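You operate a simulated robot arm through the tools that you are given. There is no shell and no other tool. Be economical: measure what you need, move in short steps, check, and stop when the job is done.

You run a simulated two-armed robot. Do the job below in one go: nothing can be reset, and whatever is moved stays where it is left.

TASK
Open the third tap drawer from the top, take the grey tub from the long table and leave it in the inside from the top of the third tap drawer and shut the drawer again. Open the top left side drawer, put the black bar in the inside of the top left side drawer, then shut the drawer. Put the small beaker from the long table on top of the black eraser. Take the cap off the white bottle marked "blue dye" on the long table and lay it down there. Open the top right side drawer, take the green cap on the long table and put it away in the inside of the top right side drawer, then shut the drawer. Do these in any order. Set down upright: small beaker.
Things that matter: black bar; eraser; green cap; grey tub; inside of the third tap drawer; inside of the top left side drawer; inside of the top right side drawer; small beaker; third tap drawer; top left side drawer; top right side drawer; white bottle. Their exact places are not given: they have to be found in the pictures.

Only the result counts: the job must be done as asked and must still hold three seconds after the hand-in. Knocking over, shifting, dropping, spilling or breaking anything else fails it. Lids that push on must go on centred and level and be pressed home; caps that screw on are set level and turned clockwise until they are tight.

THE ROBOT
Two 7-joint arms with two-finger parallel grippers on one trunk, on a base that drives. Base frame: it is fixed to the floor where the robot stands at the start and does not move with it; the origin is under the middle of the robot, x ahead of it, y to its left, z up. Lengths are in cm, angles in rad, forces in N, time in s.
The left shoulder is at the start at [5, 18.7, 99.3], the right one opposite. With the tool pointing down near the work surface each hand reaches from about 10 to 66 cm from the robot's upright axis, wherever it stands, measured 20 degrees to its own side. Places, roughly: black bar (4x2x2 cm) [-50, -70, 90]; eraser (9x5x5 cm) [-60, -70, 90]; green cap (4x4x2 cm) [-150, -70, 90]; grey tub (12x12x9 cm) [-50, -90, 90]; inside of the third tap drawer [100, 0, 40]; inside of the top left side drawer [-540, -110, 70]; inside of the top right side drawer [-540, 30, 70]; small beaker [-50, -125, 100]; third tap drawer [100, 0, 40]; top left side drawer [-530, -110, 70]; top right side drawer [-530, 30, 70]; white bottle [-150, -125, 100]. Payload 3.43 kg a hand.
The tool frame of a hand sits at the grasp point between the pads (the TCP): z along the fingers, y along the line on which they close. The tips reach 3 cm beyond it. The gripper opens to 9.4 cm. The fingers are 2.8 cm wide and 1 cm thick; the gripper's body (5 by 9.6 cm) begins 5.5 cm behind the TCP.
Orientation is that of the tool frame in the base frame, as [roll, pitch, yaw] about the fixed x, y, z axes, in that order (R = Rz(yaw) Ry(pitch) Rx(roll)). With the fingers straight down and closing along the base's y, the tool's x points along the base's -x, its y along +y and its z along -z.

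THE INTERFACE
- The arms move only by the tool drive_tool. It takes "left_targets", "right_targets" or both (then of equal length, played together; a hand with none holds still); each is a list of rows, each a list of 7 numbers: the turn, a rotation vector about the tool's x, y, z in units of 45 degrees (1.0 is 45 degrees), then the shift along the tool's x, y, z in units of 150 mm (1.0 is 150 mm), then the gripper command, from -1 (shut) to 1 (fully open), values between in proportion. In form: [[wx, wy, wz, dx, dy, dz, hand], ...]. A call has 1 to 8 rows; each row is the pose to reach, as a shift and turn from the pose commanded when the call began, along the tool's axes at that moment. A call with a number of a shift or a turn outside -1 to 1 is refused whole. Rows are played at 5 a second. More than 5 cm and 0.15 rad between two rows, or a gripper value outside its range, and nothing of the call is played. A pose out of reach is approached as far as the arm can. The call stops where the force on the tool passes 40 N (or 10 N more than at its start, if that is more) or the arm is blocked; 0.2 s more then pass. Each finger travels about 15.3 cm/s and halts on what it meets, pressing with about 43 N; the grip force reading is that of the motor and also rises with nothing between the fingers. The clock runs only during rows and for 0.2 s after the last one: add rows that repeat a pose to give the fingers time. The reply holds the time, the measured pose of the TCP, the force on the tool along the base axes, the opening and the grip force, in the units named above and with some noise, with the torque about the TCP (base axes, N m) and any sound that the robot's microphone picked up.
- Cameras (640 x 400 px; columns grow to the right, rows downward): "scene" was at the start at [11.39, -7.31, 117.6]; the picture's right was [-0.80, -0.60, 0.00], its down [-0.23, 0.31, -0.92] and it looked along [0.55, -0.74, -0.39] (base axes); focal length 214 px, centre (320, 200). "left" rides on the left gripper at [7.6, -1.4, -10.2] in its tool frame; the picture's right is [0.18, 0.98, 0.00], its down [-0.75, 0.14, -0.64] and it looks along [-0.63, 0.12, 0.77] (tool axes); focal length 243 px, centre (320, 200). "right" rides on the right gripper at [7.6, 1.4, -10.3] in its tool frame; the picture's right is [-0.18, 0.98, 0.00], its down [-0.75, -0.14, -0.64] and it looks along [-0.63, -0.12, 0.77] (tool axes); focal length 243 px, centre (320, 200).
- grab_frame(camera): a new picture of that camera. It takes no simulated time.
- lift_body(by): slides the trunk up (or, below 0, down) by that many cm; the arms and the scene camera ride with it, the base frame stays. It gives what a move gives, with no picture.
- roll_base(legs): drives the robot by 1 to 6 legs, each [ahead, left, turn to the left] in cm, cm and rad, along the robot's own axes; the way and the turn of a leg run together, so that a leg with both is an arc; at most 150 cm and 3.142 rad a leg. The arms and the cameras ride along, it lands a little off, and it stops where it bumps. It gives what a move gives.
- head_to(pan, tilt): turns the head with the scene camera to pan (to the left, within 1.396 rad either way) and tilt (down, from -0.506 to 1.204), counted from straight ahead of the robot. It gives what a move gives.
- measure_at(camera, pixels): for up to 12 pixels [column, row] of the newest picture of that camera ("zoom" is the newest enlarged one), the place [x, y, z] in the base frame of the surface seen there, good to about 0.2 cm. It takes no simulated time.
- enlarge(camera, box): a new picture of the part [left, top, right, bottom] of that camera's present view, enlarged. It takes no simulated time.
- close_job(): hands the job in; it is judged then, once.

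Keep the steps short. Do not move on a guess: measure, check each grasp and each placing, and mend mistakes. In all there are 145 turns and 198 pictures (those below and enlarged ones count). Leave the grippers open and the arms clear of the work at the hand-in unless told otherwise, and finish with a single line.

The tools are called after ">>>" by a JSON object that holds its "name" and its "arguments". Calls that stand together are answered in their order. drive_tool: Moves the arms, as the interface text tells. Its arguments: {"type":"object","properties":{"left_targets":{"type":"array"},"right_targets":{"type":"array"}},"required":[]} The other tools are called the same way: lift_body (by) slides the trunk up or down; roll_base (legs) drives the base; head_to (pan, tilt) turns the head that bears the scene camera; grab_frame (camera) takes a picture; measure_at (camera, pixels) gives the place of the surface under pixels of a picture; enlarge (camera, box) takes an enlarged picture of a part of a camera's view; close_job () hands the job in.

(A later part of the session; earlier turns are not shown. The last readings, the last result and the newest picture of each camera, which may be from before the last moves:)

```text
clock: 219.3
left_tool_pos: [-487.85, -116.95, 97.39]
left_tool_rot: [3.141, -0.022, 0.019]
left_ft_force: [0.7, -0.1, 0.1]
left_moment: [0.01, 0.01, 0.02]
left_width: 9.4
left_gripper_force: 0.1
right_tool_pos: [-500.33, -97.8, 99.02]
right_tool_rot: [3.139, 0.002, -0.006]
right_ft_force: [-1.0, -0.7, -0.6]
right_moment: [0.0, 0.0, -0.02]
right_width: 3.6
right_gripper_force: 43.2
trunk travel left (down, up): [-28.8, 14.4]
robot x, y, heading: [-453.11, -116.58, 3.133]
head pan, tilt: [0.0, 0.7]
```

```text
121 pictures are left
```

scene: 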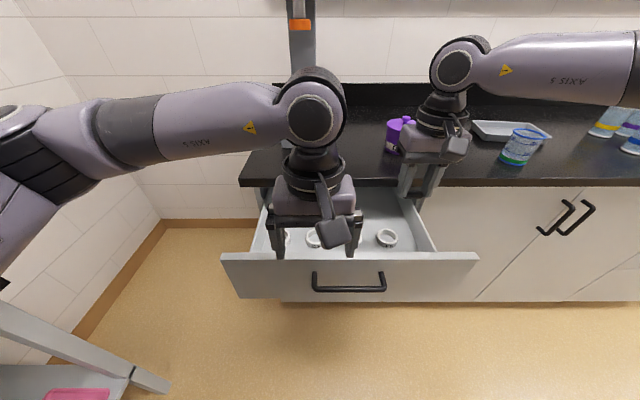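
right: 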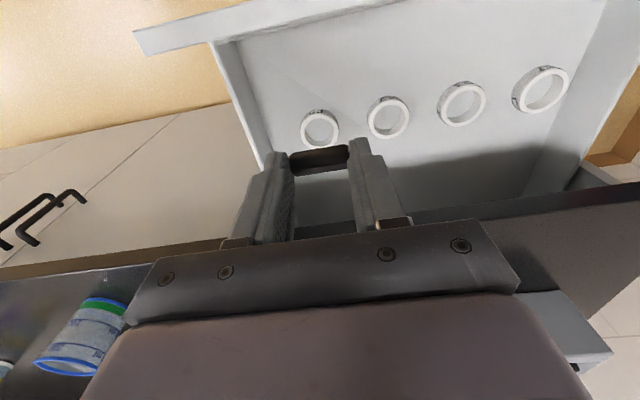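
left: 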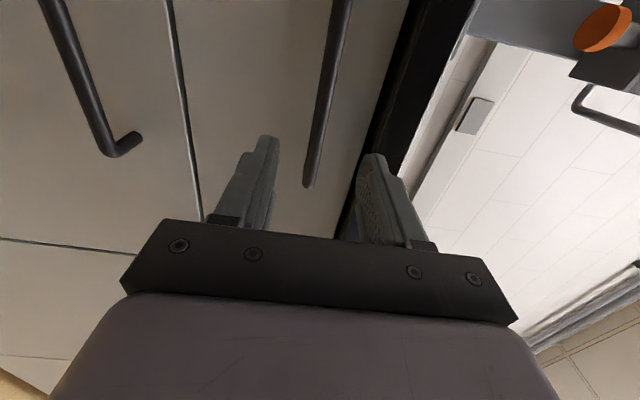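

>>> {"name": "measure_at", "arguments": {"camera": "right", "pixels": [[320, 112], [320, 143], [304, 128], [337, 128], [390, 98], [388, 138], [350, 135], [290, 90], [330, 60], [260, 120], [420, 120], [400, 200]]}}

```text
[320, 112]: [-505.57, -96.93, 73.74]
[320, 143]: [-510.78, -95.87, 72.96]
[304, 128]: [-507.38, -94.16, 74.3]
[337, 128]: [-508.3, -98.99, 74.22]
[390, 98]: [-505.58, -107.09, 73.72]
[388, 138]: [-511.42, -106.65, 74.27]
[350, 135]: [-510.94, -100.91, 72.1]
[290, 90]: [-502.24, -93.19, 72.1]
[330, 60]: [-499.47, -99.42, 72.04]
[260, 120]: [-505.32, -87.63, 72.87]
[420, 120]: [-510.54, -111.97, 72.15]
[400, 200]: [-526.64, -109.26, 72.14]
```

Rings stand at x≈-508; the free strip is x -494…-505. The camera bracket would hit the drawer front in this yaw, so I'll turn the right hand 90° (two calls) at height.

>>> {"name": "drive_tool", "arguments": {"right_targets": [[0, 0, 0.17, 0, 0, 0, -1], [0, 0, 0.34, 0, 0, 0, -1], [0, 0, 0.51, 0, 0, 0, -1], [0, 0, 0.68, 0, 0, 0, -1], [0, 0, 0.85, 0, 0, 0, -1], [0, 0, 1, 0, 0, 0, -1]]}}

>>> {"name": "drive_tool", "arguments": {"right_targets": [[0, 0, 0.17, 0, 0, 0, -1], [0, 0, 0.34, 0, 0, 0, -1], [0, 0, 0.51, 0, 0, 0, -1], [0, 0, 0.68, 0, 0, 0, -1], [0, 0, 0.85, 0, 0, 0, -1], [0, 0, 1, 0, 0, 0, -1]]}}

>>> {"name": "grab_frame", "arguments": {"camera": "right"}}

>>> {"name": "grab_frame", "arguments": {"camera": "scene"}}

```text
clock: 220.8
left_tool_pos: [-487.84, -116.98, 97.29]
left_tool_rot: [3.141, -0.023, 0.021]
left_ft_force: [-0.2, -0.7, 0.1]
left_moment: [0.02, 0.02, -0.01]
left_width: 9.39
left_gripper_force: 0.2
right_tool_pos: [-500.42, -97.66, 98.92]
right_tool_rot: [3.138, 0.0, -0.795]
right_ft_force: [0.3, 1.0, -0.2]
right_moment: [-0.02, 0.02, -0.04]
right_width: 3.58
right_gripper_force: 43.3
trunk travel left (down, up): [-28.8, 14.4]
robot x, y, heading: [-453.1, -116.52, 3.136]
head pan, tilt: [0.0, 0.7]
```

```text
clock: 222.2
left_tool_pos: [-487.83, -116.9, 97.17]
left_tool_rot: [3.14, -0.023, 0.017]
left_ft_force: [-0.3, -0.8, 0.5]
left_moment: [-0.02, -0.02, -0.01]
left_width: 9.42
left_gripper_force: 0.2
right_tool_pos: [-500.39, -97.76, 99.06]
right_tool_rot: [3.141, -0.004, -1.579]
right_ft_force: [-0.3, 0.0, -0.1]
right_moment: [-0.01, -0.02, 0.0]
right_width: 3.56
right_gripper_force: 42.8
trunk travel left (down, up): [-28.8, 14.4]
robot x, y, heading: [-453.34, -116.25, 3.134]
head pan, tilt: [0.0, 0.7]
```

```text
120 pictures are left
```

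right: 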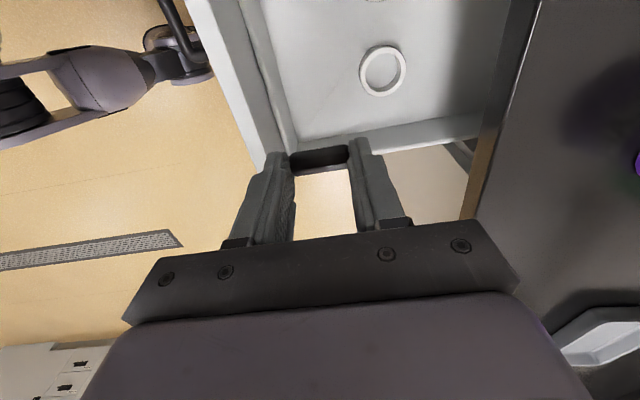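

```text
119 pictures are left
```

scene: 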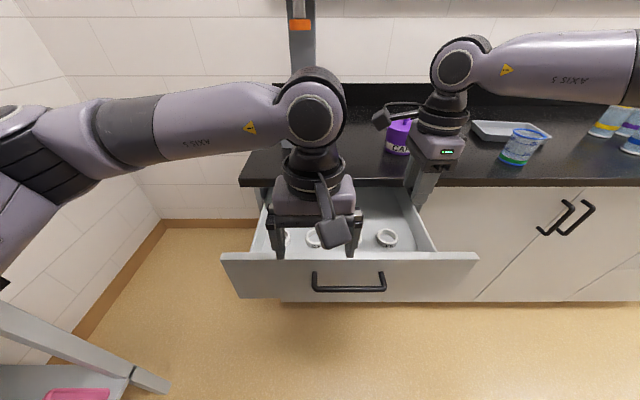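

Turn achieved. Lower the right hand with the arm (left hand must not come down on the handle): 15 cm, then 8 cm.

>>> {"name": "drive_tool", "arguments": {"right_targets": [[0, 0, 0, 0, 0, 0.2, -1], [0, 0, 0, 0, 0, 0.4, -1], [0, 0, 0, 0, 0, 0.6, -1], [0, 0, 0, 0, 0, 0.8, -1], [0, 0, 0, 0, 0, 1, -1], [0, 0, 0, 0, 0, 1, -1]]}}

>>> {"name": "grab_frame", "arguments": {"camera": "right"}}

>>> {"name": "grab_frame", "arguments": {"camera": "scene"}}

```text
clock: 223.6
left_tool_pos: [-487.82, -117.01, 97.24]
left_tool_rot: [3.138, -0.023, 0.019]
left_ft_force: [-0.3, -0.3, 0.6]
left_moment: [-0.02, -0.01, -0.02]
left_width: 9.41
left_gripper_force: 0.0
right_tool_pos: [-498.94, -96.03, 85.02]
right_tool_rot: [3.139, -0.004, -1.58]
right_ft_force: [0.3, 0.3, -0.6]
right_moment: [0.03, 0.03, 0.01]
right_width: 3.58
right_gripper_force: 43.0
right hand out of reach, approached as far as the arm can: row 3, 4, 5, 6
trunk travel left (down, up): [-28.8, 14.4]
robot x, y, heading: [-452.99, -116.59, 3.138]
head pan, tilt: [0.0, 0.7]
```

```text
118 pictures are left
```

right: 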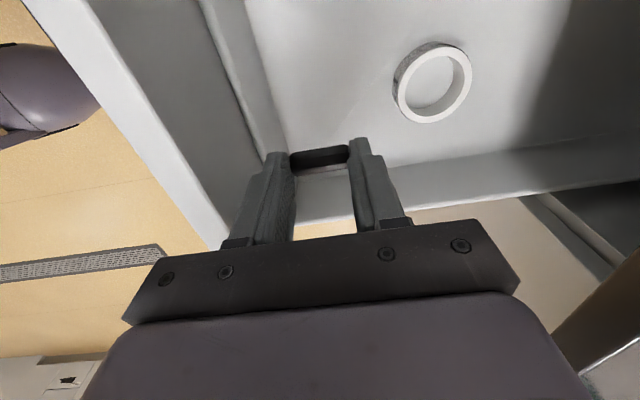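

```text
117 pictures are left
```

scene: 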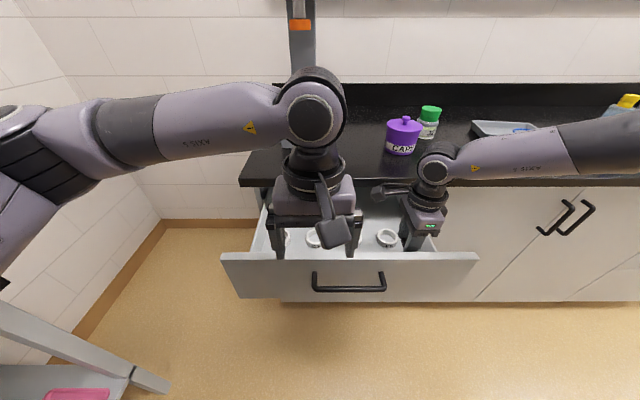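

>>> {"name": "measure_at", "arguments": {"camera": "scene", "pixels": [[550, 150], [500, 160], [610, 140], [500, 178], [560, 172], [435, 165], [500, 130], [440, 200], [630, 160]]}}

```text
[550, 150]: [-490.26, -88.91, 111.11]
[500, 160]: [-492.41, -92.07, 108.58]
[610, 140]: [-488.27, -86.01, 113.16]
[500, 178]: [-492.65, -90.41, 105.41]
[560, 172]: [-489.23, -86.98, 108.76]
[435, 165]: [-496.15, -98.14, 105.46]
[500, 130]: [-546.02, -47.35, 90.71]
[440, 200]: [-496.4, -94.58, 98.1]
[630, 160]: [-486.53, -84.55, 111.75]
```

Forearm is well above the counter. Retract the left hand 10 cm, shift base (1.5 ahead, 2 left), then lower the trunk 8.5 cm.

>>> {"name": "drive_tool", "arguments": {"left_targets": [[0, 0, 0, 0.2, 0, -0.1, 1], [0, 0, 0, 0.45, 0, -0.2, 1], [0, 0, 0, 0.7, 0, -0.3, 1]]}}

>>> {"name": "roll_base", "arguments": {"legs": [[1.5, 2, 0]]}}

>>> {"name": "lift_body", "arguments": {"by": -8.5}}

>>> {"name": "grab_frame", "arguments": {"camera": "right"}}

>>> {"name": "grab_frame", "arguments": {"camera": "scene"}}

```text
clock: 224.3
left_tool_pos: [-477.54, -116.78, 102.14]
left_tool_rot: [3.134, -0.02, 0.023]
left_ft_force: [-15.0, -7.9, -5.3]
left_moment: [0.73, -1.18, -0.51]
left_width: 9.4
left_gripper_force: 0.1
right_tool_pos: [-498.91, -96.01, 85.05]
right_tool_rot: [3.139, -0.003, -1.577]
right_ft_force: [0.3, 0.2, 0.4]
right_moment: [-0.02, 0.02, 0.03]
right_width: 3.58
right_gripper_force: 42.9
trunk travel left (down, up): [-28.8, 14.4]
robot x, y, heading: [-452.8, -116.68, 3.137]
head pan, tilt: [0.0, 0.7]
```

```text
clock: 225.2
left_tool_pos: [-479.2, -118.81, 102.03]
left_tool_rot: [3.139, -0.022, 0.022]
left_ft_force: [-27.0, -8.6, -8.1]
left_moment: [0.8, -2.39, -0.46]
left_width: 9.41
left_gripper_force: 0.1
right_tool_pos: [-500.49, -98.11, 85.03]
right_tool_rot: [3.142, -0.005, -1.578]
right_ft_force: [0.7, -0.8, -0.3]
right_moment: [0.01, 0.0, 0.03]
right_width: 3.58
right_gripper_force: 43.4
trunk travel left (down, up): [-28.8, 14.4]
robot x, y, heading: [-454.84, -118.41, 3.136]
head pan, tilt: [0.0, 0.7]
```

```text
clock: 226.4
left_tool_pos: [-479.09, -118.77, 93.48]
left_tool_rot: [3.139, -0.021, 0.023]
left_ft_force: [-8.3, -1.0, -1.1]
left_moment: [0.08, -0.87, -0.01]
left_width: 9.4
left_gripper_force: 0.1
right_tool_pos: [-500.53, -98.04, 76.69]
right_tool_rot: [3.138, -0.003, -1.578]
right_ft_force: [-0.6, -0.2, -0.2]
right_moment: [-0.01, -0.01, 0.0]
right_width: 3.57
right_gripper_force: 43.2
trunk travel left (down, up): [-20.3, 22.9]
robot x, y, heading: [-454.88, -118.39, 3.135]
head pan, tilt: [0.0, 0.7]
```

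```text
116 pictures are left
```

right: 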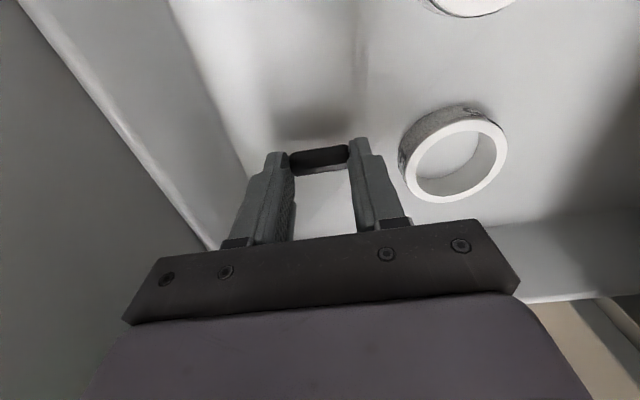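

```text
115 pictures are left
```

scene: 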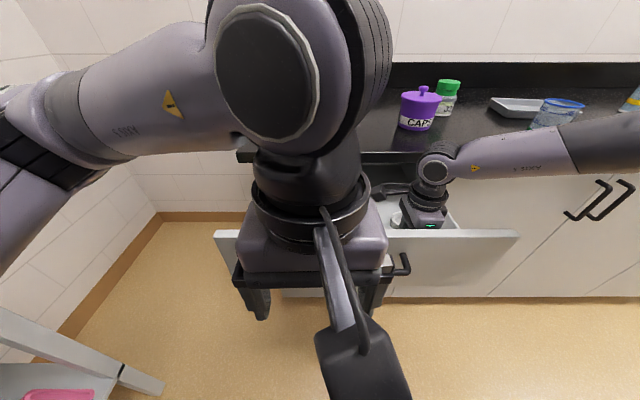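

The left hand feels a push (touching own body); move it 4 cm forward. Then lower 0.9 cm for the bar.

>>> {"name": "drive_tool", "arguments": {"left_targets": [[0, 0, 0, -0.15, 0, 0, 1], [0, 0, 0, -0.28, 0, 0, 1]]}}

>>> {"name": "lift_body", "arguments": {"by": -0.9}}

```text
clock: 227.0
left_tool_pos: [-483.06, -118.74, 93.33]
left_tool_rot: [3.137, -0.019, 0.021]
left_ft_force: [-0.6, 0.2, -1.0]
left_moment: [0.01, -0.02, -0.02]
left_width: 9.38
left_gripper_force: 0.1
right_tool_pos: [-500.37, -97.99, 76.66]
right_tool_rot: [3.139, -0.004, -1.58]
right_ft_force: [-0.4, -0.2, 0.2]
right_moment: [-0.01, 0.0, -0.02]
right_width: 3.57
right_gripper_force: 42.9
trunk travel left (down, up): [-20.3, 22.9]
robot x, y, heading: [-454.96, -118.32, 3.133]
head pan, tilt: [0.0, 0.7]
```

```text
clock: 227.6
left_tool_pos: [-483.24, -118.86, 92.34]
left_tool_rot: [3.138, -0.022, 0.019]
left_ft_force: [0.2, 0.7, 0.2]
left_moment: [0.01, -0.02, -0.01]
left_width: 9.39
left_gripper_force: 0.0
right_tool_pos: [-500.49, -97.92, 75.74]
right_tool_rot: [3.138, -0.003, -1.578]
right_ft_force: [-0.2, 0.0, -0.3]
right_moment: [0.01, -0.02, 0.02]
right_width: 3.57
right_gripper_force: 43.0
trunk travel left (down, up): [-19.4, 23.8]
robot x, y, heading: [-454.82, -118.27, 3.134]
head pan, tilt: [0.0, 0.7]
```

Open to 5 cm and look.

>>> {"name": "drive_tool", "arguments": {"right_targets": [[0, 0, 0, 0, 0, 0, -0.1], [0, 0, 0, 0, 0, 0, 0.04], [0, 0, 0, 0, 0, 0, 0.04]]}}

>>> {"name": "lift_body", "arguments": {"by": 20}}

>>> {"name": "grab_frame", "arguments": {"camera": "right"}}

```text
clock: 228.4
left_tool_pos: [-483.14, -118.84, 92.39]
left_tool_rot: [3.139, -0.021, 0.022]
left_ft_force: [-0.4, 0.7, -0.3]
left_moment: [-0.01, 0.0, 0.0]
left_width: 9.39
left_gripper_force: 0.1
right_tool_pos: [-500.46, -98.0, 75.75]
right_tool_rot: [3.141, -0.004, -1.577]
right_ft_force: [0.4, 0.9, 0.7]
right_moment: [0.03, -0.02, 0.0]
right_width: 4.92
right_gripper_force: 0.0
trunk travel left (down, up): [-19.4, 23.8]
robot x, y, heading: [-454.96, -118.61, 3.133]
head pan, tilt: [0.0, 0.7]
```

```text
clock: 230.6
left_tool_pos: [-483.2, -118.84, 112.51]
left_tool_rot: [3.137, -0.021, 0.021]
left_ft_force: [-0.2, -0.1, -0.4]
left_moment: [-0.02, -0.02, 0.02]
left_width: 9.4
left_gripper_force: 0.1
right_tool_pos: [-500.49, -97.97, 95.81]
right_tool_rot: [3.138, -0.003, -1.578]
right_ft_force: [0.6, 0.3, -0.2]
right_moment: [-0.03, -0.01, 0.0]
right_width: 4.87
right_gripper_force: 0.0
trunk travel left (down, up): [-39.4, 3.8]
robot x, y, heading: [-454.8, -118.5, 3.137]
head pan, tilt: [0.0, 0.7]
```

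```text
114 pictures are left
```

right: 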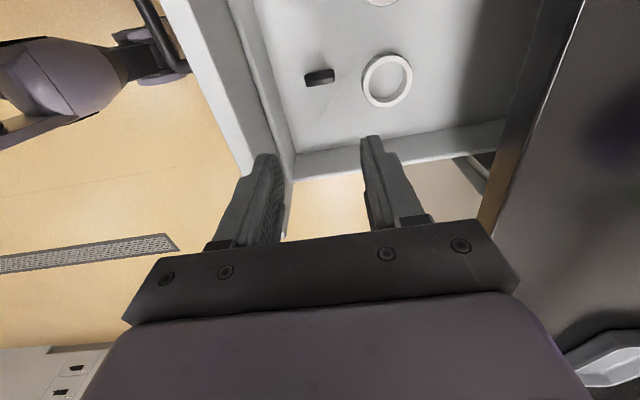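

The bar lies in the drawer. Back off 35 cm, then tilt the left hand for pushing while retracting and raising the right.

>>> {"name": "roll_base", "arguments": {"legs": [[-35, 0, 0], [0, 4, 0]]}}

>>> {"name": "drive_tool", "arguments": {"left_targets": [[0, -0.16, 0, -0.16, 0, 0.16, 0], [0, -0.32, 0, -0.32, 0, 0.32, -1], [0, -0.48, 0, -0.48, 0, 0.48, -1], [0, -0.64, 0, -0.64, 0, 0.64, -1], [0, -0.82, 0, -0.82, 0, 0.82, -1], [0, -1, 0, -1, 0, 1, -1]], "right_targets": [[0, 0, 0, 0, -0.16, -0.16, 0.5], [0, 0, 0, 0, -0.32, -0.32, 1], [0, 0, 0, 0, -0.48, -0.48, 1], [0, 0, 0, 0, -0.64, -0.64, 1], [0, 0, 0, 0, -0.8, -0.8, 1], [0, 0, 0, 0, -0.9, -0.95, 1]]}}

>>> {"name": "grab_frame", "arguments": {"camera": "scene"}}

```text
clock: 233.5
left_tool_pos: [-448.74, -123.05, 112.47]
left_tool_rot: [3.14, -0.021, 0.018]
left_ft_force: [0.0, 0.3, 0.8]
left_moment: [0.04, 0.0, 0.01]
left_width: 9.4
left_gripper_force: 0.0
right_tool_pos: [-465.78, -102.03, 95.78]
right_tool_rot: [3.141, -0.002, -1.584]
right_ft_force: [0.7, 0.2, 0.2]
right_moment: [0.08, -0.04, 0.01]
right_width: 4.89
right_gripper_force: 0.2
trunk travel left (down, up): [-39.4, 3.8]
robot x, y, heading: [-420.33, -122.68, 3.132]
head pan, tilt: [0.0, 0.7]
```

```text
clock: 234.9
left_tool_pos: [-463.38, -123.26, 97.02]
left_tool_rot: [3.138, 0.767, 0.013]
left_ft_force: [-0.1, -0.4, 0.0]
left_moment: [-0.01, -0.01, -0.04]
left_width: 0.0
left_gripper_force: 32.7
right_tool_pos: [-452.21, -102.07, 110.18]
right_tool_rot: [3.139, -0.006, -1.585]
right_ft_force: [-0.1, 1.0, -0.1]
right_moment: [0.0, 0.0, 0.0]
right_width: 9.37
right_gripper_force: 0.1
trunk travel left (down, up): [-39.4, 3.8]
robot x, y, heading: [-420.12, -122.76, 3.127]
head pan, tilt: [0.0, 0.7]
```

```text
113 pictures are left
```

scene: 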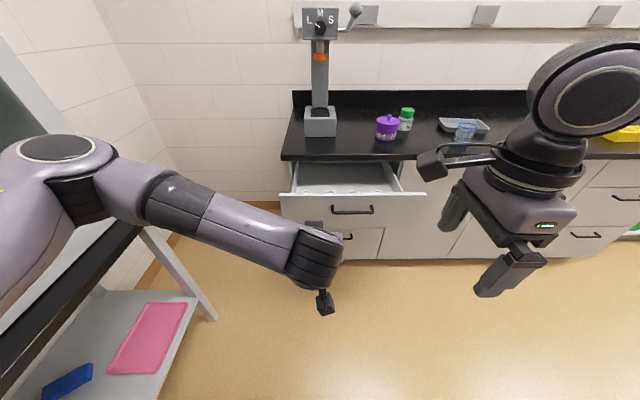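

Check the left elbow's clearance to the side table and its box.

>>> {"name": "measure_at", "arguments": {"camera": "scene", "pixels": [[60, 150], [20, 170], [110, 200], [180, 200], [10, 110], [130, 235], [50, 210], [350, 209]]}}

```text
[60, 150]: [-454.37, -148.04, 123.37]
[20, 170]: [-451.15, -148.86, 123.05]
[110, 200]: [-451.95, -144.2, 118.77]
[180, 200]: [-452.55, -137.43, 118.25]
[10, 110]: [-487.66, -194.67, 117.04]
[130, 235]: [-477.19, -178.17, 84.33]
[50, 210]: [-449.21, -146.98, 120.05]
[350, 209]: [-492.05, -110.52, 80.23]
```

Clear. Lower 15.9 cm, square up, and push in two stages.

>>> {"name": "lift_body", "arguments": {"by": -15.9}}

>>> {"name": "roll_base", "arguments": {"legs": [[0, 0, 0.012], [24, 0, 0], [14, 0, 0]]}}

>>> {"name": "grab_frame", "arguments": {"camera": "scene"}}

```text
clock: 236.7
left_tool_pos: [-463.31, -123.28, 81.22]
left_tool_rot: [3.138, 0.764, 0.012]
left_ft_force: [0.2, 0.5, -0.6]
left_moment: [0.02, 0.0, -0.02]
left_width: 0.01
left_gripper_force: 33.0
right_tool_pos: [-452.33, -102.06, 94.2]
right_tool_rot: [3.139, -0.005, -1.585]
right_ft_force: [0.5, 0.7, 0.4]
right_moment: [0.01, 0.01, 0.02]
right_width: 9.39
right_gripper_force: 0.1
trunk travel left (down, up): [-23.5, 19.7]
robot x, y, heading: [-420.06, -122.54, 3.132]
head pan, tilt: [0.0, 0.7]
```

```text
clock: 239.7
left_tool_pos: [-501.47, -123.68, 81.19]
left_tool_rot: [3.138, 0.762, 0.024]
left_ft_force: [0.1, 1.0, 0.8]
left_moment: [-0.02, 0.0, 0.02]
left_width: 0.0
left_gripper_force: 32.9
right_tool_pos: [-490.64, -102.38, 94.25]
right_tool_rot: [3.14, -0.004, -1.573]
right_ft_force: [-0.5, -0.3, 0.0]
right_moment: [-0.01, 0.01, 0.04]
right_width: 9.42
right_gripper_force: 0.0
trunk travel left (down, up): [-23.5, 19.7]
robot x, y, heading: [-458.13, -122.36, 3.139]
head pan, tilt: [0.0, 0.7]
```

```text
112 pictures are left
```

scene: 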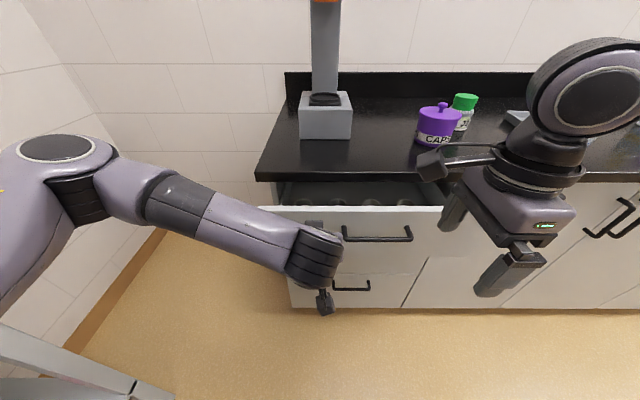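

>>> {"name": "roll_base", "arguments": {"legs": [[14, 0, 0]]}}

>>> {"name": "roll_base", "arguments": {"legs": [[-32, 0, 0]]}}

>>> {"name": "grab_frame", "arguments": {"camera": "scene"}}

>>> {"name": "measure_at", "arguments": {"camera": "scene", "pixels": [[370, 200], [400, 205], [420, 200], [385, 225], [440, 205], [350, 195]]}}

```text
clock: 241.1
left_tool_pos: [-514.46, -123.67, 80.95]
left_tool_rot: [3.132, 0.748, 0.015]
left_ft_force: [0.4, 0.2, 0.4]
left_moment: [0.02, 0.01, -0.02]
left_width: 0.0
left_gripper_force: 32.6
right_tool_pos: [-504.42, -102.43, 94.18]
right_tool_rot: [3.136, -0.003, -1.572]
right_ft_force: [0.5, -1.2, 0.1]
right_moment: [0.01, 0.02, -0.01]
right_width: 9.41
right_gripper_force: 0.0
trunk travel left (down, up): [-23.5, 19.7]
robot x, y, heading: [-472.15, -122.62, 3.143]
head pan, tilt: [0.0, 0.7]
stopped in leg 1: the force on the tool passed its limit at 48 N (the readings are from after the stop); the commanded pose is now the measured one
```

```text
clock: 243.3
left_tool_pos: [-482.47, -123.76, 81.02]
left_tool_rot: [3.132, 0.749, 0.015]
left_ft_force: [0.7, 0.2, 0.2]
left_moment: [0.0, 0.02, -0.05]
left_width: 0.0
left_gripper_force: 32.7
right_tool_pos: [-472.26, -102.39, 94.36]
right_tool_rot: [3.139, -0.003, -1.573]
right_ft_force: [0.0, 0.1, 0.1]
right_moment: [-0.01, 0.01, 0.01]
right_width: 9.41
right_gripper_force: 0.1
trunk travel left (down, up): [-23.5, 19.7]
robot x, y, heading: [-439.98, -122.42, 3.142]
head pan, tilt: [0.0, 0.7]
```

```text
111 pictures are left
```

scene: 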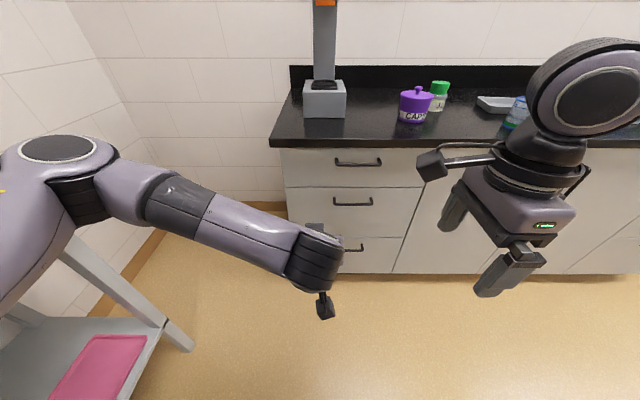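

```text
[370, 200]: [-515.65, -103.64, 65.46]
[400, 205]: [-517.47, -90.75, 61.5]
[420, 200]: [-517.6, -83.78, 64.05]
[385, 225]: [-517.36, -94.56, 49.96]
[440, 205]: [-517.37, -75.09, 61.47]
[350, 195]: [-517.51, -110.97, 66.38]
```

>>> {"name": "measure_at", "arguments": {"camera": "scene", "pixels": [[300, 170], [400, 172], [360, 175], [420, 178], [405, 195]]}}

>>> {"name": "enlarge", "arguments": {"camera": "scene", "box": [270, 130, 440, 230]}}

```text
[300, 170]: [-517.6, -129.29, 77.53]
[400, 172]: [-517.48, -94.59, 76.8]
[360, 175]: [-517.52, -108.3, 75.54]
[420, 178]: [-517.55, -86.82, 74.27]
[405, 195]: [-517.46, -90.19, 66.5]
```

```text
3.76 times, centred on (355, 180) of scene
```

zoom: 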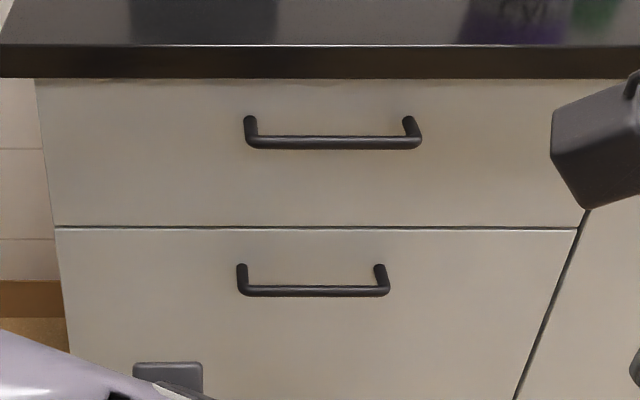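

Top left drawer is shut flush with the bar inside. While both hands are free I'll open the top right drawer now. First look right for obstacles.

>>> {"name": "head_to", "arguments": {"pan": -1.2, "tilt": 0.5}}

>>> {"name": "grab_frame", "arguments": {"camera": "scene"}}

>>> {"name": "drive_tool", "arguments": {"left_targets": [[-0.065, -0.065, 0.157, 0, 0, 0, -1], [-0.13, -0.13, 0.314, 0, 0, 0, -0.5], [-0.195, -0.195, 0.472, 0, 0, 0, 0.06], [-0.26, -0.26, 0.629, 0, 0, 0, 0.06], [-0.326, -0.326, 0.786, 0, 0, 0, 0.06], [-0.391, -0.391, 0.9435, 0, 0, 0, 0.06]]}}

>>> {"name": "drive_tool", "arguments": {"left_targets": [[-0.065, -0.065, 0.157, 0, 0, 0, 0.06], [-0.13, -0.13, 0.314, 0, 0, 0, 0.06], [-0.195, -0.195, 0.472, 0, 0, 0, 0.06], [-0.26, -0.26, 0.629, 0, 0, 0, 0.06], [-0.326, -0.326, 0.786, 0, 0, 0, 0.06], [-0.391, -0.391, 0.9435, 0, 0, 0, 0.06]]}}

```text
clock: 244.7
left_tool_pos: [-482.42, -123.69, 80.99]
left_tool_rot: [3.133, 0.749, 0.013]
left_ft_force: [-0.6, -0.5, -0.3]
left_moment: [-0.01, 0.0, -0.03]
left_width: 0.0
left_gripper_force: 33.0
right_tool_pos: [-472.36, -102.42, 94.16]
right_tool_rot: [3.14, -0.003, -1.572]
right_ft_force: [-0.9, -0.3, 0.6]
right_moment: [0.04, -0.01, 0.03]
right_width: 9.42
right_gripper_force: 0.1
trunk travel left (down, up): [-23.5, 19.7]
robot x, y, heading: [-439.6, -122.76, 3.139]
head pan, tilt: [-1.201, 0.499]
```

```text
109 pictures are left
```

scene: 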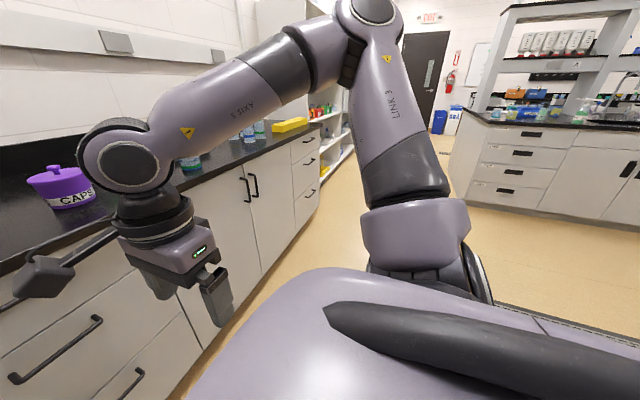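

```text
clock: 246.1
left_tool_pos: [-482.67, -123.7, 81.04]
left_tool_rot: [2.102, 0.629, -1.034]
left_ft_force: [-0.5, -0.9, -0.2]
left_moment: [0.01, -0.01, -0.03]
left_width: 4.97
left_gripper_force: 0.1
right_tool_pos: [-472.4, -102.45, 94.21]
right_tool_rot: [3.138, -0.003, -1.574]
right_ft_force: [-0.3, 0.8, -0.1]
right_moment: [-0.01, -0.01, 0.01]
right_width: 9.42
right_gripper_force: 0.2
trunk travel left (down, up): [-23.5, 19.7]
robot x, y, heading: [-439.93, -122.76, 3.141]
head pan, tilt: [-1.201, 0.499]
```

```text
clock: 247.5
left_tool_pos: [-483.7, -125.09, 81.69]
left_tool_rot: [1.601, 0.012, -1.51]
left_ft_force: [1.0, -0.1, 0.4]
left_moment: [-0.01, 0.0, 0.03]
left_width: 4.96
left_gripper_force: 0.1
right_tool_pos: [-472.27, -102.45, 94.22]
right_tool_rot: [3.139, -0.004, -1.572]
right_ft_force: [-1.2, 0.1, 0.2]
right_moment: [-0.01, 0.01, -0.02]
right_width: 9.38
right_gripper_force: 0.0
trunk travel left (down, up): [-23.5, 19.7]
robot x, y, heading: [-440.39, -122.66, 3.144]
head pan, tilt: [-1.201, 0.499]
```

Path is clear. Strafe right 158 cm to the right drawer column.

>>> {"name": "roll_base", "arguments": {"legs": [[0, -80, 0], [0, -78, 0]]}}

>>> {"name": "head_to", "arguments": {"pan": 0, "tilt": 0.6}}

>>> {"name": "grab_frame", "arguments": {"camera": "scene"}}

>>> {"name": "grab_frame", "arguments": {"camera": "left"}}

```text
clock: 261.9
left_tool_pos: [-484.15, 33.92, 81.28]
left_tool_rot: [1.608, 0.004, -1.498]
left_ft_force: [0.2, 0.4, -0.6]
left_moment: [0.0, 0.0, -0.03]
left_width: 4.97
left_gripper_force: 0.1
right_tool_pos: [-473.21, 56.8, 94.22]
right_tool_rot: [3.141, -0.004, -1.562]
right_ft_force: [0.1, 0.3, -0.3]
right_moment: [0.01, 0.0, 0.0]
right_width: 9.4
right_gripper_force: 0.0
trunk travel left (down, up): [-23.5, 19.7]
robot x, y, heading: [-440.46, 36.84, -3.135]
head pan, tilt: [-1.201, 0.499]
```

```text
clock: 263.3
left_tool_pos: [-484.42, 33.8, 81.27]
left_tool_rot: [1.61, 0.007, -1.493]
left_ft_force: [-0.9, -0.6, 0.4]
left_moment: [-0.03, 0.01, 0.01]
left_width: 4.99
left_gripper_force: 0.0
right_tool_pos: [-473.33, 56.66, 94.13]
right_tool_rot: [3.141, -0.004, -1.562]
right_ft_force: [0.6, 0.4, 0.4]
right_moment: [0.05, -0.01, 0.07]
right_width: 9.4
right_gripper_force: 0.0
trunk travel left (down, up): [-23.5, 19.7]
robot x, y, heading: [-440.58, 36.8, -3.131]
head pan, tilt: [0.0, 0.6]
```

```text
108 pictures are left
```

scene: 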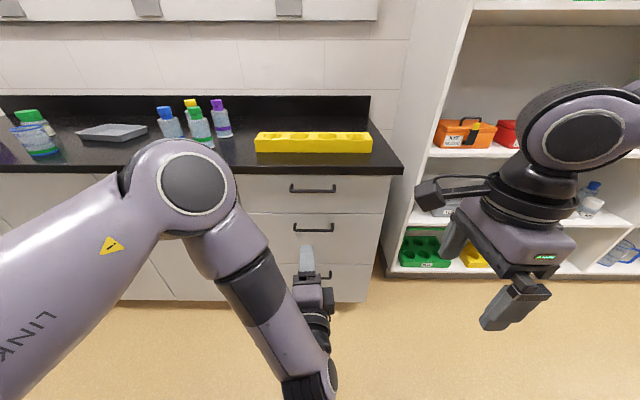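

```text
107 pictures are left
```

left: 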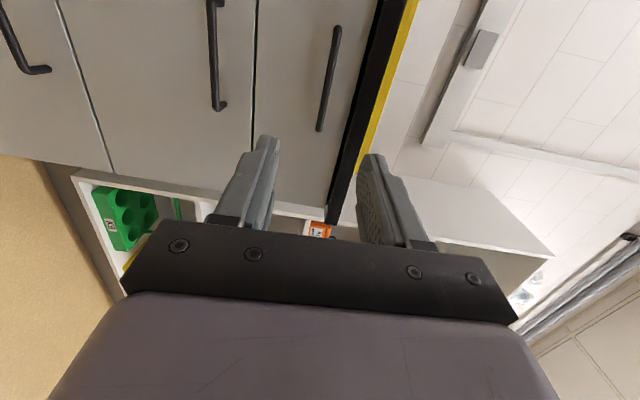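

>>> {"name": "measure_at", "arguments": {"camera": "scene", "pixels": [[312, 190], [294, 189], [331, 190], [340, 195], [312, 174], [400, 170], [405, 230], [312, 208]]}}

>>> {"name": "measure_at", "arguments": {"camera": "left", "pixels": [[337, 35], [329, 80], [320, 125], [372, 60]]}}

```text
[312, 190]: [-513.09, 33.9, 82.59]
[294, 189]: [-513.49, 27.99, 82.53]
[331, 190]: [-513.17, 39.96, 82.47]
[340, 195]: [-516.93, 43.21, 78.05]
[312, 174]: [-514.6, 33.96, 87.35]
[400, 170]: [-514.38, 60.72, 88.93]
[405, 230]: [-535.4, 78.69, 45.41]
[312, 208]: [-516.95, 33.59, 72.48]
```

```text
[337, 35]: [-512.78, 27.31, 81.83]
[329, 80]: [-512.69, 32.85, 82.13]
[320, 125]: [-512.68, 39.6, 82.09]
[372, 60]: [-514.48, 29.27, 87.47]
```

Small correction of the left hand (yaw, roll, +0.8 cm up), then drive 22 cm ahead.

>>> {"name": "drive_tool", "arguments": {"left_targets": [[-0.05, -0.1, 0, 0, 0.055, 0, 0.06], [-0.05, -0.1, 0, 0, 0.055, 0, 0.06]]}}

>>> {"name": "roll_base", "arguments": {"legs": [[0, 0, -0.01], [22, 0, 0]]}}

>>> {"name": "grab_frame", "arguments": {"camera": "left"}}

```text
clock: 263.9
left_tool_pos: [-484.24, 33.81, 82.11]
left_tool_rot: [1.569, 0.008, -1.575]
left_ft_force: [0.2, -0.2, -0.4]
left_moment: [0.01, 0.02, 0.02]
left_width: 4.96
left_gripper_force: 0.0
right_tool_pos: [-473.15, 56.6, 94.3]
right_tool_rot: [3.138, -0.003, -1.562]
right_ft_force: [-0.5, 1.2, 0.2]
right_moment: [0.0, 0.0, -0.04]
right_width: 9.42
right_gripper_force: 0.1
trunk travel left (down, up): [-23.5, 19.7]
robot x, y, heading: [-440.4, 37.02, -3.135]
head pan, tilt: [0.0, 0.6]
```

```text
clock: 265.9
left_tool_pos: [-506.42, 34.33, 81.99]
left_tool_rot: [1.57, 0.008, -1.585]
left_ft_force: [0.5, -1.2, -0.1]
left_moment: [0.0, 0.03, -0.04]
left_width: 4.99
left_gripper_force: 0.1
right_tool_pos: [-495.03, 57.07, 94.26]
right_tool_rot: [3.14, -0.005, -1.575]
right_ft_force: [0.5, -0.6, 0.5]
right_moment: [0.03, -0.02, -0.01]
right_width: 9.41
right_gripper_force: 0.1
trunk travel left (down, up): [-23.5, 19.7]
robot x, y, heading: [-462.54, 36.91, 3.139]
head pan, tilt: [0.0, 0.6]
```

```text
106 pictures are left
```

left: 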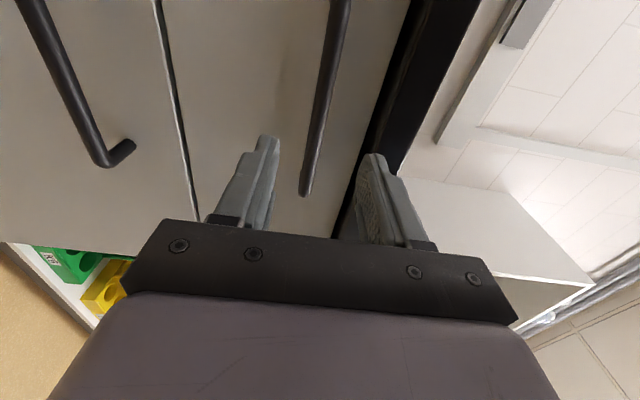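

Bar between the fingers. Drive 6.2 cm, close, and pull 25 cm.

>>> {"name": "roll_base", "arguments": {"legs": [[6.2, 0, 0]]}}

>>> {"name": "drive_tool", "arguments": {"left_targets": [[0, 0, 0, 0, 0, 0, -0.5], [0, 0, 0, 0, 0, 0, -1], [0, 0, 0, 0, 0, 0, -1], [0, 0, 0, 0, 0, 0, -1]]}}

>>> {"name": "roll_base", "arguments": {"legs": [[-13, 0, 0], [-13, 0, 0]]}}

>>> {"name": "head_to", "arguments": {"pan": 0, "tilt": 0.75}}

>>> {"name": "grab_frame", "arguments": {"camera": "scene"}}

```text
clock: 266.9
left_tool_pos: [-512.54, 34.25, 82.12]
left_tool_rot: [1.569, 0.006, -1.585]
left_ft_force: [-0.2, -0.5, 0.0]
left_moment: [0.01, 0.01, -0.01]
left_width: 4.98
left_gripper_force: 0.0
right_tool_pos: [-501.16, 57.18, 94.2]
right_tool_rot: [3.14, -0.002, -1.574]
right_ft_force: [0.0, -0.4, 0.0]
right_moment: [-0.03, 0.01, -0.02]
right_width: 9.4
right_gripper_force: 0.0
trunk travel left (down, up): [-23.5, 19.7]
robot x, y, heading: [-468.73, 37.09, 3.138]
head pan, tilt: [0.0, 0.6]
```

```text
clock: 267.9
left_tool_pos: [-512.44, 34.31, 81.81]
left_tool_rot: [1.576, 0.007, -1.584]
left_ft_force: [1.0, 0.2, -19.6]
left_moment: [-0.64, -0.19, 0.32]
left_width: 1.18
left_gripper_force: 45.4
right_tool_pos: [-501.19, 57.17, 94.2]
right_tool_rot: [3.14, -0.003, -1.575]
right_ft_force: [0.4, -1.2, -0.3]
right_moment: [-0.02, -0.02, -0.01]
right_width: 9.39
right_gripper_force: 0.0
trunk travel left (down, up): [-23.5, 19.7]
robot x, y, heading: [-468.47, 37.03, 3.137]
head pan, tilt: [0.0, 0.6]
```

```text
clock: 270.0
left_tool_pos: [-486.39, 34.15, 81.84]
left_tool_rot: [1.579, 0.008, -1.583]
left_ft_force: [0.5, -5.4, -24.0]
left_moment: [-0.77, -0.25, -0.23]
left_width: 1.17
left_gripper_force: 44.8
right_tool_pos: [-475.19, 57.2, 94.22]
right_tool_rot: [3.138, -0.004, -1.573]
right_ft_force: [0.0, 0.2, 0.0]
right_moment: [0.0, -0.02, 0.02]
right_width: 9.41
right_gripper_force: 0.0
trunk travel left (down, up): [-23.5, 19.7]
robot x, y, heading: [-442.67, 36.56, 3.146]
head pan, tilt: [0.0, 0.6]
```

```text
clock: 270.7
left_tool_pos: [-486.28, 34.09, 81.79]
left_tool_rot: [1.579, 0.006, -1.582]
left_ft_force: [1.7, 0.8, -7.0]
left_moment: [-0.59, -0.13, -0.31]
left_width: 1.19
left_gripper_force: 44.7
right_tool_pos: [-475.03, 57.02, 94.18]
right_tool_rot: [3.141, -0.004, -1.574]
right_ft_force: [0.0, -0.7, 0.4]
right_moment: [0.02, 0.04, 0.01]
right_width: 9.41
right_gripper_force: 0.1
trunk travel left (down, up): [-23.5, 19.7]
robot x, y, heading: [-442.31, 36.77, 3.142]
head pan, tilt: [0.0, 0.75]
```

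```text
105 pictures are left
```

scene: 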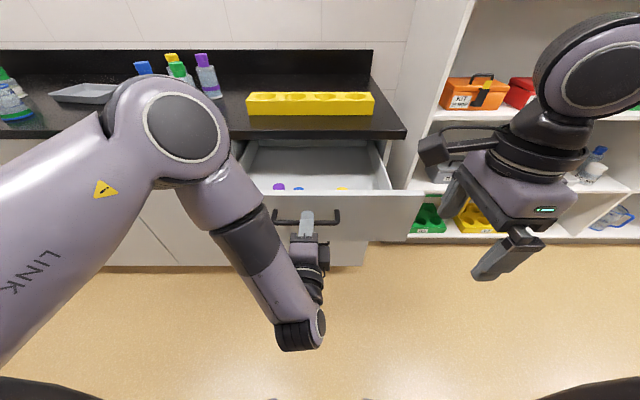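

>>> {"name": "enlarge", "arguments": {"camera": "scene", "box": [230, 130, 430, 250]}}

>>> {"name": "measure_at", "arguments": {"camera": "scene", "pixels": [[279, 186], [299, 189], [343, 190], [320, 180], [365, 180], [320, 192], [385, 192], [320, 165], [415, 194]]}}

```text
3.20 times, centred on (330, 190) of scene
```

zoom: 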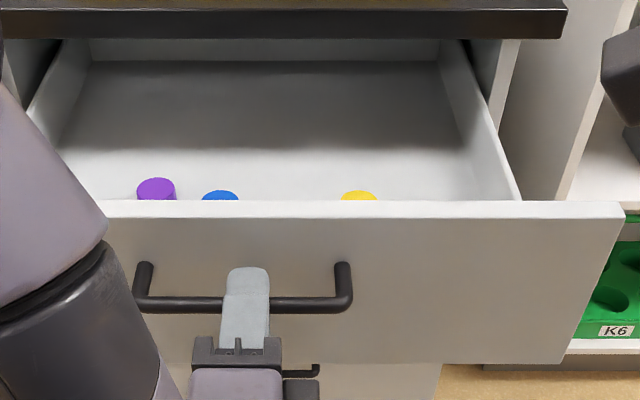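

```text
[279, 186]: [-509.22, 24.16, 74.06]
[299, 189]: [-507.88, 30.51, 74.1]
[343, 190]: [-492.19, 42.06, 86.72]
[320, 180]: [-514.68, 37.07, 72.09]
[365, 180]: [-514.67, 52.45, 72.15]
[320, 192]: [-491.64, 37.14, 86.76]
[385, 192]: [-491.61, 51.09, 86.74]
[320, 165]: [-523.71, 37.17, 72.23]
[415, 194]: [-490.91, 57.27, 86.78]
```

Pull 8 cm more for room, then release and back off.

>>> {"name": "roll_base", "arguments": {"legs": [[-7, 0, 0]]}}

>>> {"name": "drive_tool", "arguments": {"left_targets": [[0, 0, 0, 0, 0, 0, -0.4], [0, 0, 0, 0, 0, 0, 0.06], [0, 0, 0, 0, 0, 0, 0.06], [0, 0, 0, 0, 0, 0, 0.06]]}}

>>> {"name": "roll_base", "arguments": {"legs": [[-20, 0, 0]]}}

>>> {"name": "drive_tool", "arguments": {"left_targets": [[0.096, 0.096, -0.096, 0, 0.12, 0, 1], [0.192, 0.192, -0.192, 0, 0.25, 0, 1], [0.289, 0.289, -0.289, 0, 0.38, 0, 1], [0.385, 0.385, -0.385, 0, 0.5, 0, 1], [0.481, 0.481, -0.481, 0, 0.62, 0, 1], [0.577, 0.577, -0.577, 0, 0.75, 0, 1], [0.673, 0.673, -0.673, 0, 0.88, 0, 1], [0.77, 0.77, -0.77, 0, 1, 0, 1]]}}

>>> {"name": "drive_tool", "arguments": {"left_targets": [[0.096, 0.096, -0.096, 0, 0, 0, 1], [0.192, 0.192, -0.192, 0, 0, 0, 1], [0.289, 0.289, -0.289, 0, 0, 0, 1], [0.385, 0.385, -0.385, 0, 0, 0, 1], [0.481, 0.481, -0.481, 0, 0, 0, 1], [0.577, 0.577, -0.577, 0, 0, 0, 1], [0.673, 0.673, -0.673, 0, 0, 0, 1], [0.77, 0.77, -0.77, 0, 0, 0, 1]]}}

>>> {"name": "grab_frame", "arguments": {"camera": "scene"}}

```text
clock: 271.8
left_tool_pos: [-479.35, 34.07, 81.75]
left_tool_rot: [1.579, 0.005, -1.582]
left_ft_force: [1.4, 1.3, -11.3]
left_moment: [-0.57, -0.06, -0.13]
left_width: 1.18
left_gripper_force: 45.3
right_tool_pos: [-468.29, 57.02, 94.1]
right_tool_rot: [3.14, -0.003, -1.572]
right_ft_force: [-0.2, -0.3, -0.9]
right_moment: [-0.01, -0.03, 0.02]
right_width: 9.4
right_gripper_force: 0.0
trunk travel left (down, up): [-23.5, 19.7]
robot x, y, heading: [-435.61, 36.62, 3.14]
head pan, tilt: [0.0, 0.75]
```

```text
clock: 272.8
left_tool_pos: [-479.43, 34.1, 81.79]
left_tool_rot: [1.578, 0.004, -1.583]
left_ft_force: [0.9, 0.0, 0.3]
left_moment: [-0.01, -0.01, -0.01]
left_width: 4.99
left_gripper_force: 0.0
right_tool_pos: [-468.12, 57.03, 94.2]
right_tool_rot: [3.138, -0.004, -1.572]
right_ft_force: [-0.2, -0.1, 0.3]
right_moment: [-0.05, -0.02, -0.04]
right_width: 9.42
right_gripper_force: 0.1
trunk travel left (down, up): [-23.5, 19.7]
robot x, y, heading: [-435.55, 36.8, 3.142]
head pan, tilt: [0.0, 0.75]
```

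```text
clock: 274.4
left_tool_pos: [-459.43, 34.07, 81.86]
left_tool_rot: [1.576, 0.007, -1.582]
left_ft_force: [0.8, 0.3, 0.5]
left_moment: [0.04, 0.0, 0.04]
left_width: 4.99
left_gripper_force: 0.1
right_tool_pos: [-448.19, 56.91, 94.25]
right_tool_rot: [3.137, -0.004, -1.571]
right_ft_force: [0.1, 0.1, -0.2]
right_moment: [0.02, 0.0, 0.01]
right_width: 9.39
right_gripper_force: 0.0
trunk travel left (down, up): [-23.5, 19.7]
robot x, y, heading: [-415.52, 36.84, -3.137]
head pan, tilt: [0.0, 0.75]
```

```text
clock: 276.1
left_tool_pos: [-459.47, 33.88, 96.96]
left_tool_rot: [2.366, 0.341, -0.792]
left_ft_force: [0.3, -0.2, -0.3]
left_moment: [0.0, 0.0, 0.01]
left_width: 9.43
left_gripper_force: 0.1
right_tool_pos: [-448.24, 57.0, 94.21]
right_tool_rot: [3.138, -0.003, -1.569]
right_ft_force: [0.3, 1.3, 0.0]
right_moment: [-0.01, -0.01, -0.01]
right_width: 9.38
right_gripper_force: 0.1
trunk travel left (down, up): [-23.5, 19.7]
robot x, y, heading: [-415.53, 37.04, -3.137]
head pan, tilt: [0.0, 0.75]
```

```text
clock: 277.9
left_tool_pos: [-459.51, 33.96, 96.89]
left_tool_rot: [-3.135, -0.006, -0.01]
left_ft_force: [1.0, -0.2, 0.0]
left_moment: [0.03, -0.01, -0.02]
left_width: 9.41
left_gripper_force: 0.0
right_tool_pos: [-448.2, 56.91, 94.15]
right_tool_rot: [3.139, -0.003, -1.571]
right_ft_force: [-1.0, 0.5, 0.5]
right_moment: [-0.01, -0.01, 0.03]
right_width: 9.4
right_gripper_force: 0.0
trunk travel left (down, up): [-23.5, 19.7]
robot x, y, heading: [-415.53, 36.7, -3.14]
head pan, tilt: [0.0, 0.75]
```

```text
103 pictures are left
```

scene: 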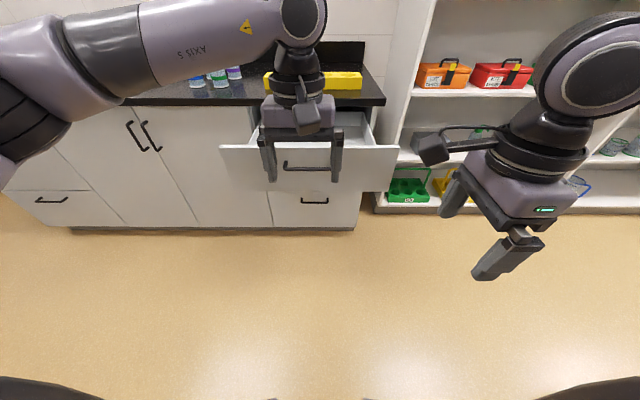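

Drawer now 33 cm open. Next back to the long table: turn to face -y and strafe to x≈-150 in the aisle to inspect the bottle and green cap.

>>> {"name": "roll_base", "arguments": {"legs": [[0, 0, 1.571], [0, 130, 0], [0, 130, 0]]}}

>>> {"name": "head_to", "arguments": {"pan": 0, "tilt": 0.4}}

>>> {"name": "grab_frame", "arguments": {"camera": "scene"}}

```text
clock: 304.3
left_tool_pos: [-157.73, -11.84, 96.94]
left_tool_rot: [-3.133, -0.007, 1.53]
left_ft_force: [0.2, -0.2, -0.4]
left_moment: [0.04, 0.02, -0.04]
left_width: 9.42
left_gripper_force: 0.0
right_tool_pos: [-180.47, 0.15, 94.25]
right_tool_rot: [3.138, -0.004, -0.029]
right_ft_force: [-0.4, 0.1, -0.1]
right_moment: [0.04, 0.0, -0.01]
right_width: 9.41
right_gripper_force: 0.1
trunk travel left (down, up): [-23.5, 19.7]
robot x, y, heading: [-158.85, 32.11, -1.595]
head pan, tilt: [0.0, 0.75]
```

```text
clock: 305.1
left_tool_pos: [-157.63, -11.77, 96.79]
left_tool_rot: [-3.136, -0.009, 1.531]
left_ft_force: [-0.3, 0.0, -0.9]
left_moment: [0.03, 0.02, 0.0]
left_width: 9.41
left_gripper_force: 0.0
right_tool_pos: [-180.3, 0.14, 94.19]
right_tool_rot: [3.14, -0.003, -0.027]
right_ft_force: [0.2, 0.6, -0.2]
right_moment: [0.01, 0.03, -0.01]
right_width: 9.39
right_gripper_force: 0.0
trunk travel left (down, up): [-23.5, 19.7]
robot x, y, heading: [-159.55, 32.16, -1.603]
head pan, tilt: [0.0, 0.4]
```

```text
102 pictures are left
```

scene: 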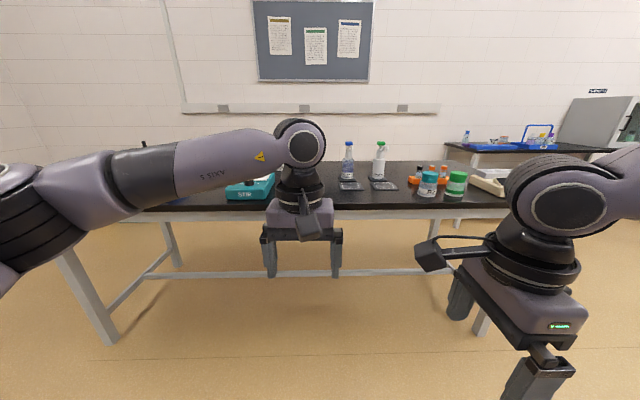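

The left arm hides the bottles. Raise the trunk and strafe 35 cm left.

>>> {"name": "lift_body", "arguments": {"by": 16}}

>>> {"name": "roll_base", "arguments": {"legs": [[0, 35, 0.03]]}}

>>> {"name": "head_to", "arguments": {"pan": -0.35, "tilt": 0.5}}

>>> {"name": "grab_frame", "arguments": {"camera": "scene"}}

```text
clock: 306.9
left_tool_pos: [-157.66, -11.79, 112.86]
left_tool_rot: [-3.136, -0.008, 1.532]
left_ft_force: [0.4, -0.5, -0.3]
left_moment: [-0.01, -0.01, 0.01]
left_width: 9.4
left_gripper_force: 0.1
right_tool_pos: [-180.41, 0.09, 110.23]
right_tool_rot: [3.137, -0.003, -0.028]
right_ft_force: [-0.1, -0.5, 0.8]
right_moment: [-0.01, 0.0, 0.03]
right_width: 9.4
right_gripper_force: 0.1
trunk travel left (down, up): [-39.5, 3.7]
robot x, y, heading: [-159.28, 32.01, -1.595]
head pan, tilt: [0.0, 0.4]
```

```text
clock: 310.6
left_tool_pos: [-121.6, -12.09, 112.9]
left_tool_rot: [-3.134, -0.006, 1.565]
left_ft_force: [0.3, -0.4, -0.1]
left_moment: [-0.02, 0.0, 0.0]
left_width: 9.38
left_gripper_force: 0.1
right_tool_pos: [-144.83, -0.87, 110.22]
right_tool_rot: [3.138, -0.004, 0.002]
right_ft_force: [0.2, -0.4, -0.3]
right_moment: [0.03, -0.03, 0.0]
right_width: 9.37
right_gripper_force: 0.1
trunk travel left (down, up): [-39.5, 3.7]
robot x, y, heading: [-124.48, 31.96, -1.57]
head pan, tilt: [0.0, 0.4]
```

```text
clock: 311.4
left_tool_pos: [-121.76, -12.04, 112.93]
left_tool_rot: [-3.136, -0.006, 1.563]
left_ft_force: [0.0, 0.6, 0.3]
left_moment: [0.01, -0.03, 0.01]
left_width: 9.4
left_gripper_force: 0.1
right_tool_pos: [-144.65, -1.0, 110.18]
right_tool_rot: [3.139, -0.005, 0.004]
right_ft_force: [-0.2, -0.7, -0.9]
right_moment: [0.0, 0.02, -0.04]
right_width: 9.4
right_gripper_force: 0.2
trunk travel left (down, up): [-39.5, 3.7]
robot x, y, heading: [-124.85, 31.89, -1.569]
head pan, tilt: [-0.351, 0.499]
```

```text
101 pictures are left
```

scene: 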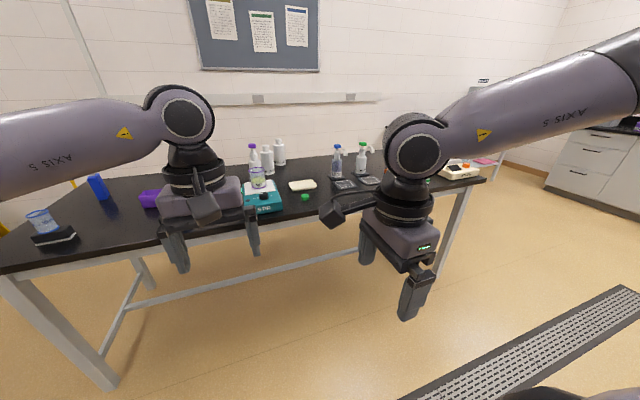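

Enlarge the area with the bottles and the green cap at (305,197).

>>> {"name": "enlarge", "arguments": {"camera": "scene", "box": [235, 130, 395, 230]}}

>>> {"name": "measure_at", "arguments": {"camera": "zoom", "pixels": [[280, 268], [130, 115], [130, 165], [178, 80], [180, 60], [128, 88], [270, 240], [180, 130], [290, 270], [100, 180], [340, 250], [130, 70]]}}

```text
4.00 times, centred on (315, 180) of scene
```

zoom: 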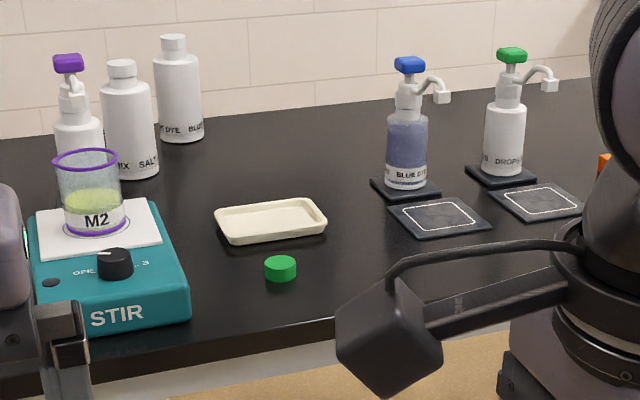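

```text
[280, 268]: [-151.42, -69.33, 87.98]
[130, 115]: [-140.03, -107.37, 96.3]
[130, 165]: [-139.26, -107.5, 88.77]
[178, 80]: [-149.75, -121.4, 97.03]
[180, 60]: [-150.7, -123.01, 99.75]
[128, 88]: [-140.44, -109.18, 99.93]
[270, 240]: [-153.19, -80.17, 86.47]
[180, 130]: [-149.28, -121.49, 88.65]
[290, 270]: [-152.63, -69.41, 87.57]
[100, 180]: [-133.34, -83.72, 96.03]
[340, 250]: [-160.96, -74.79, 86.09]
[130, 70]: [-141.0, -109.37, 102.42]
```

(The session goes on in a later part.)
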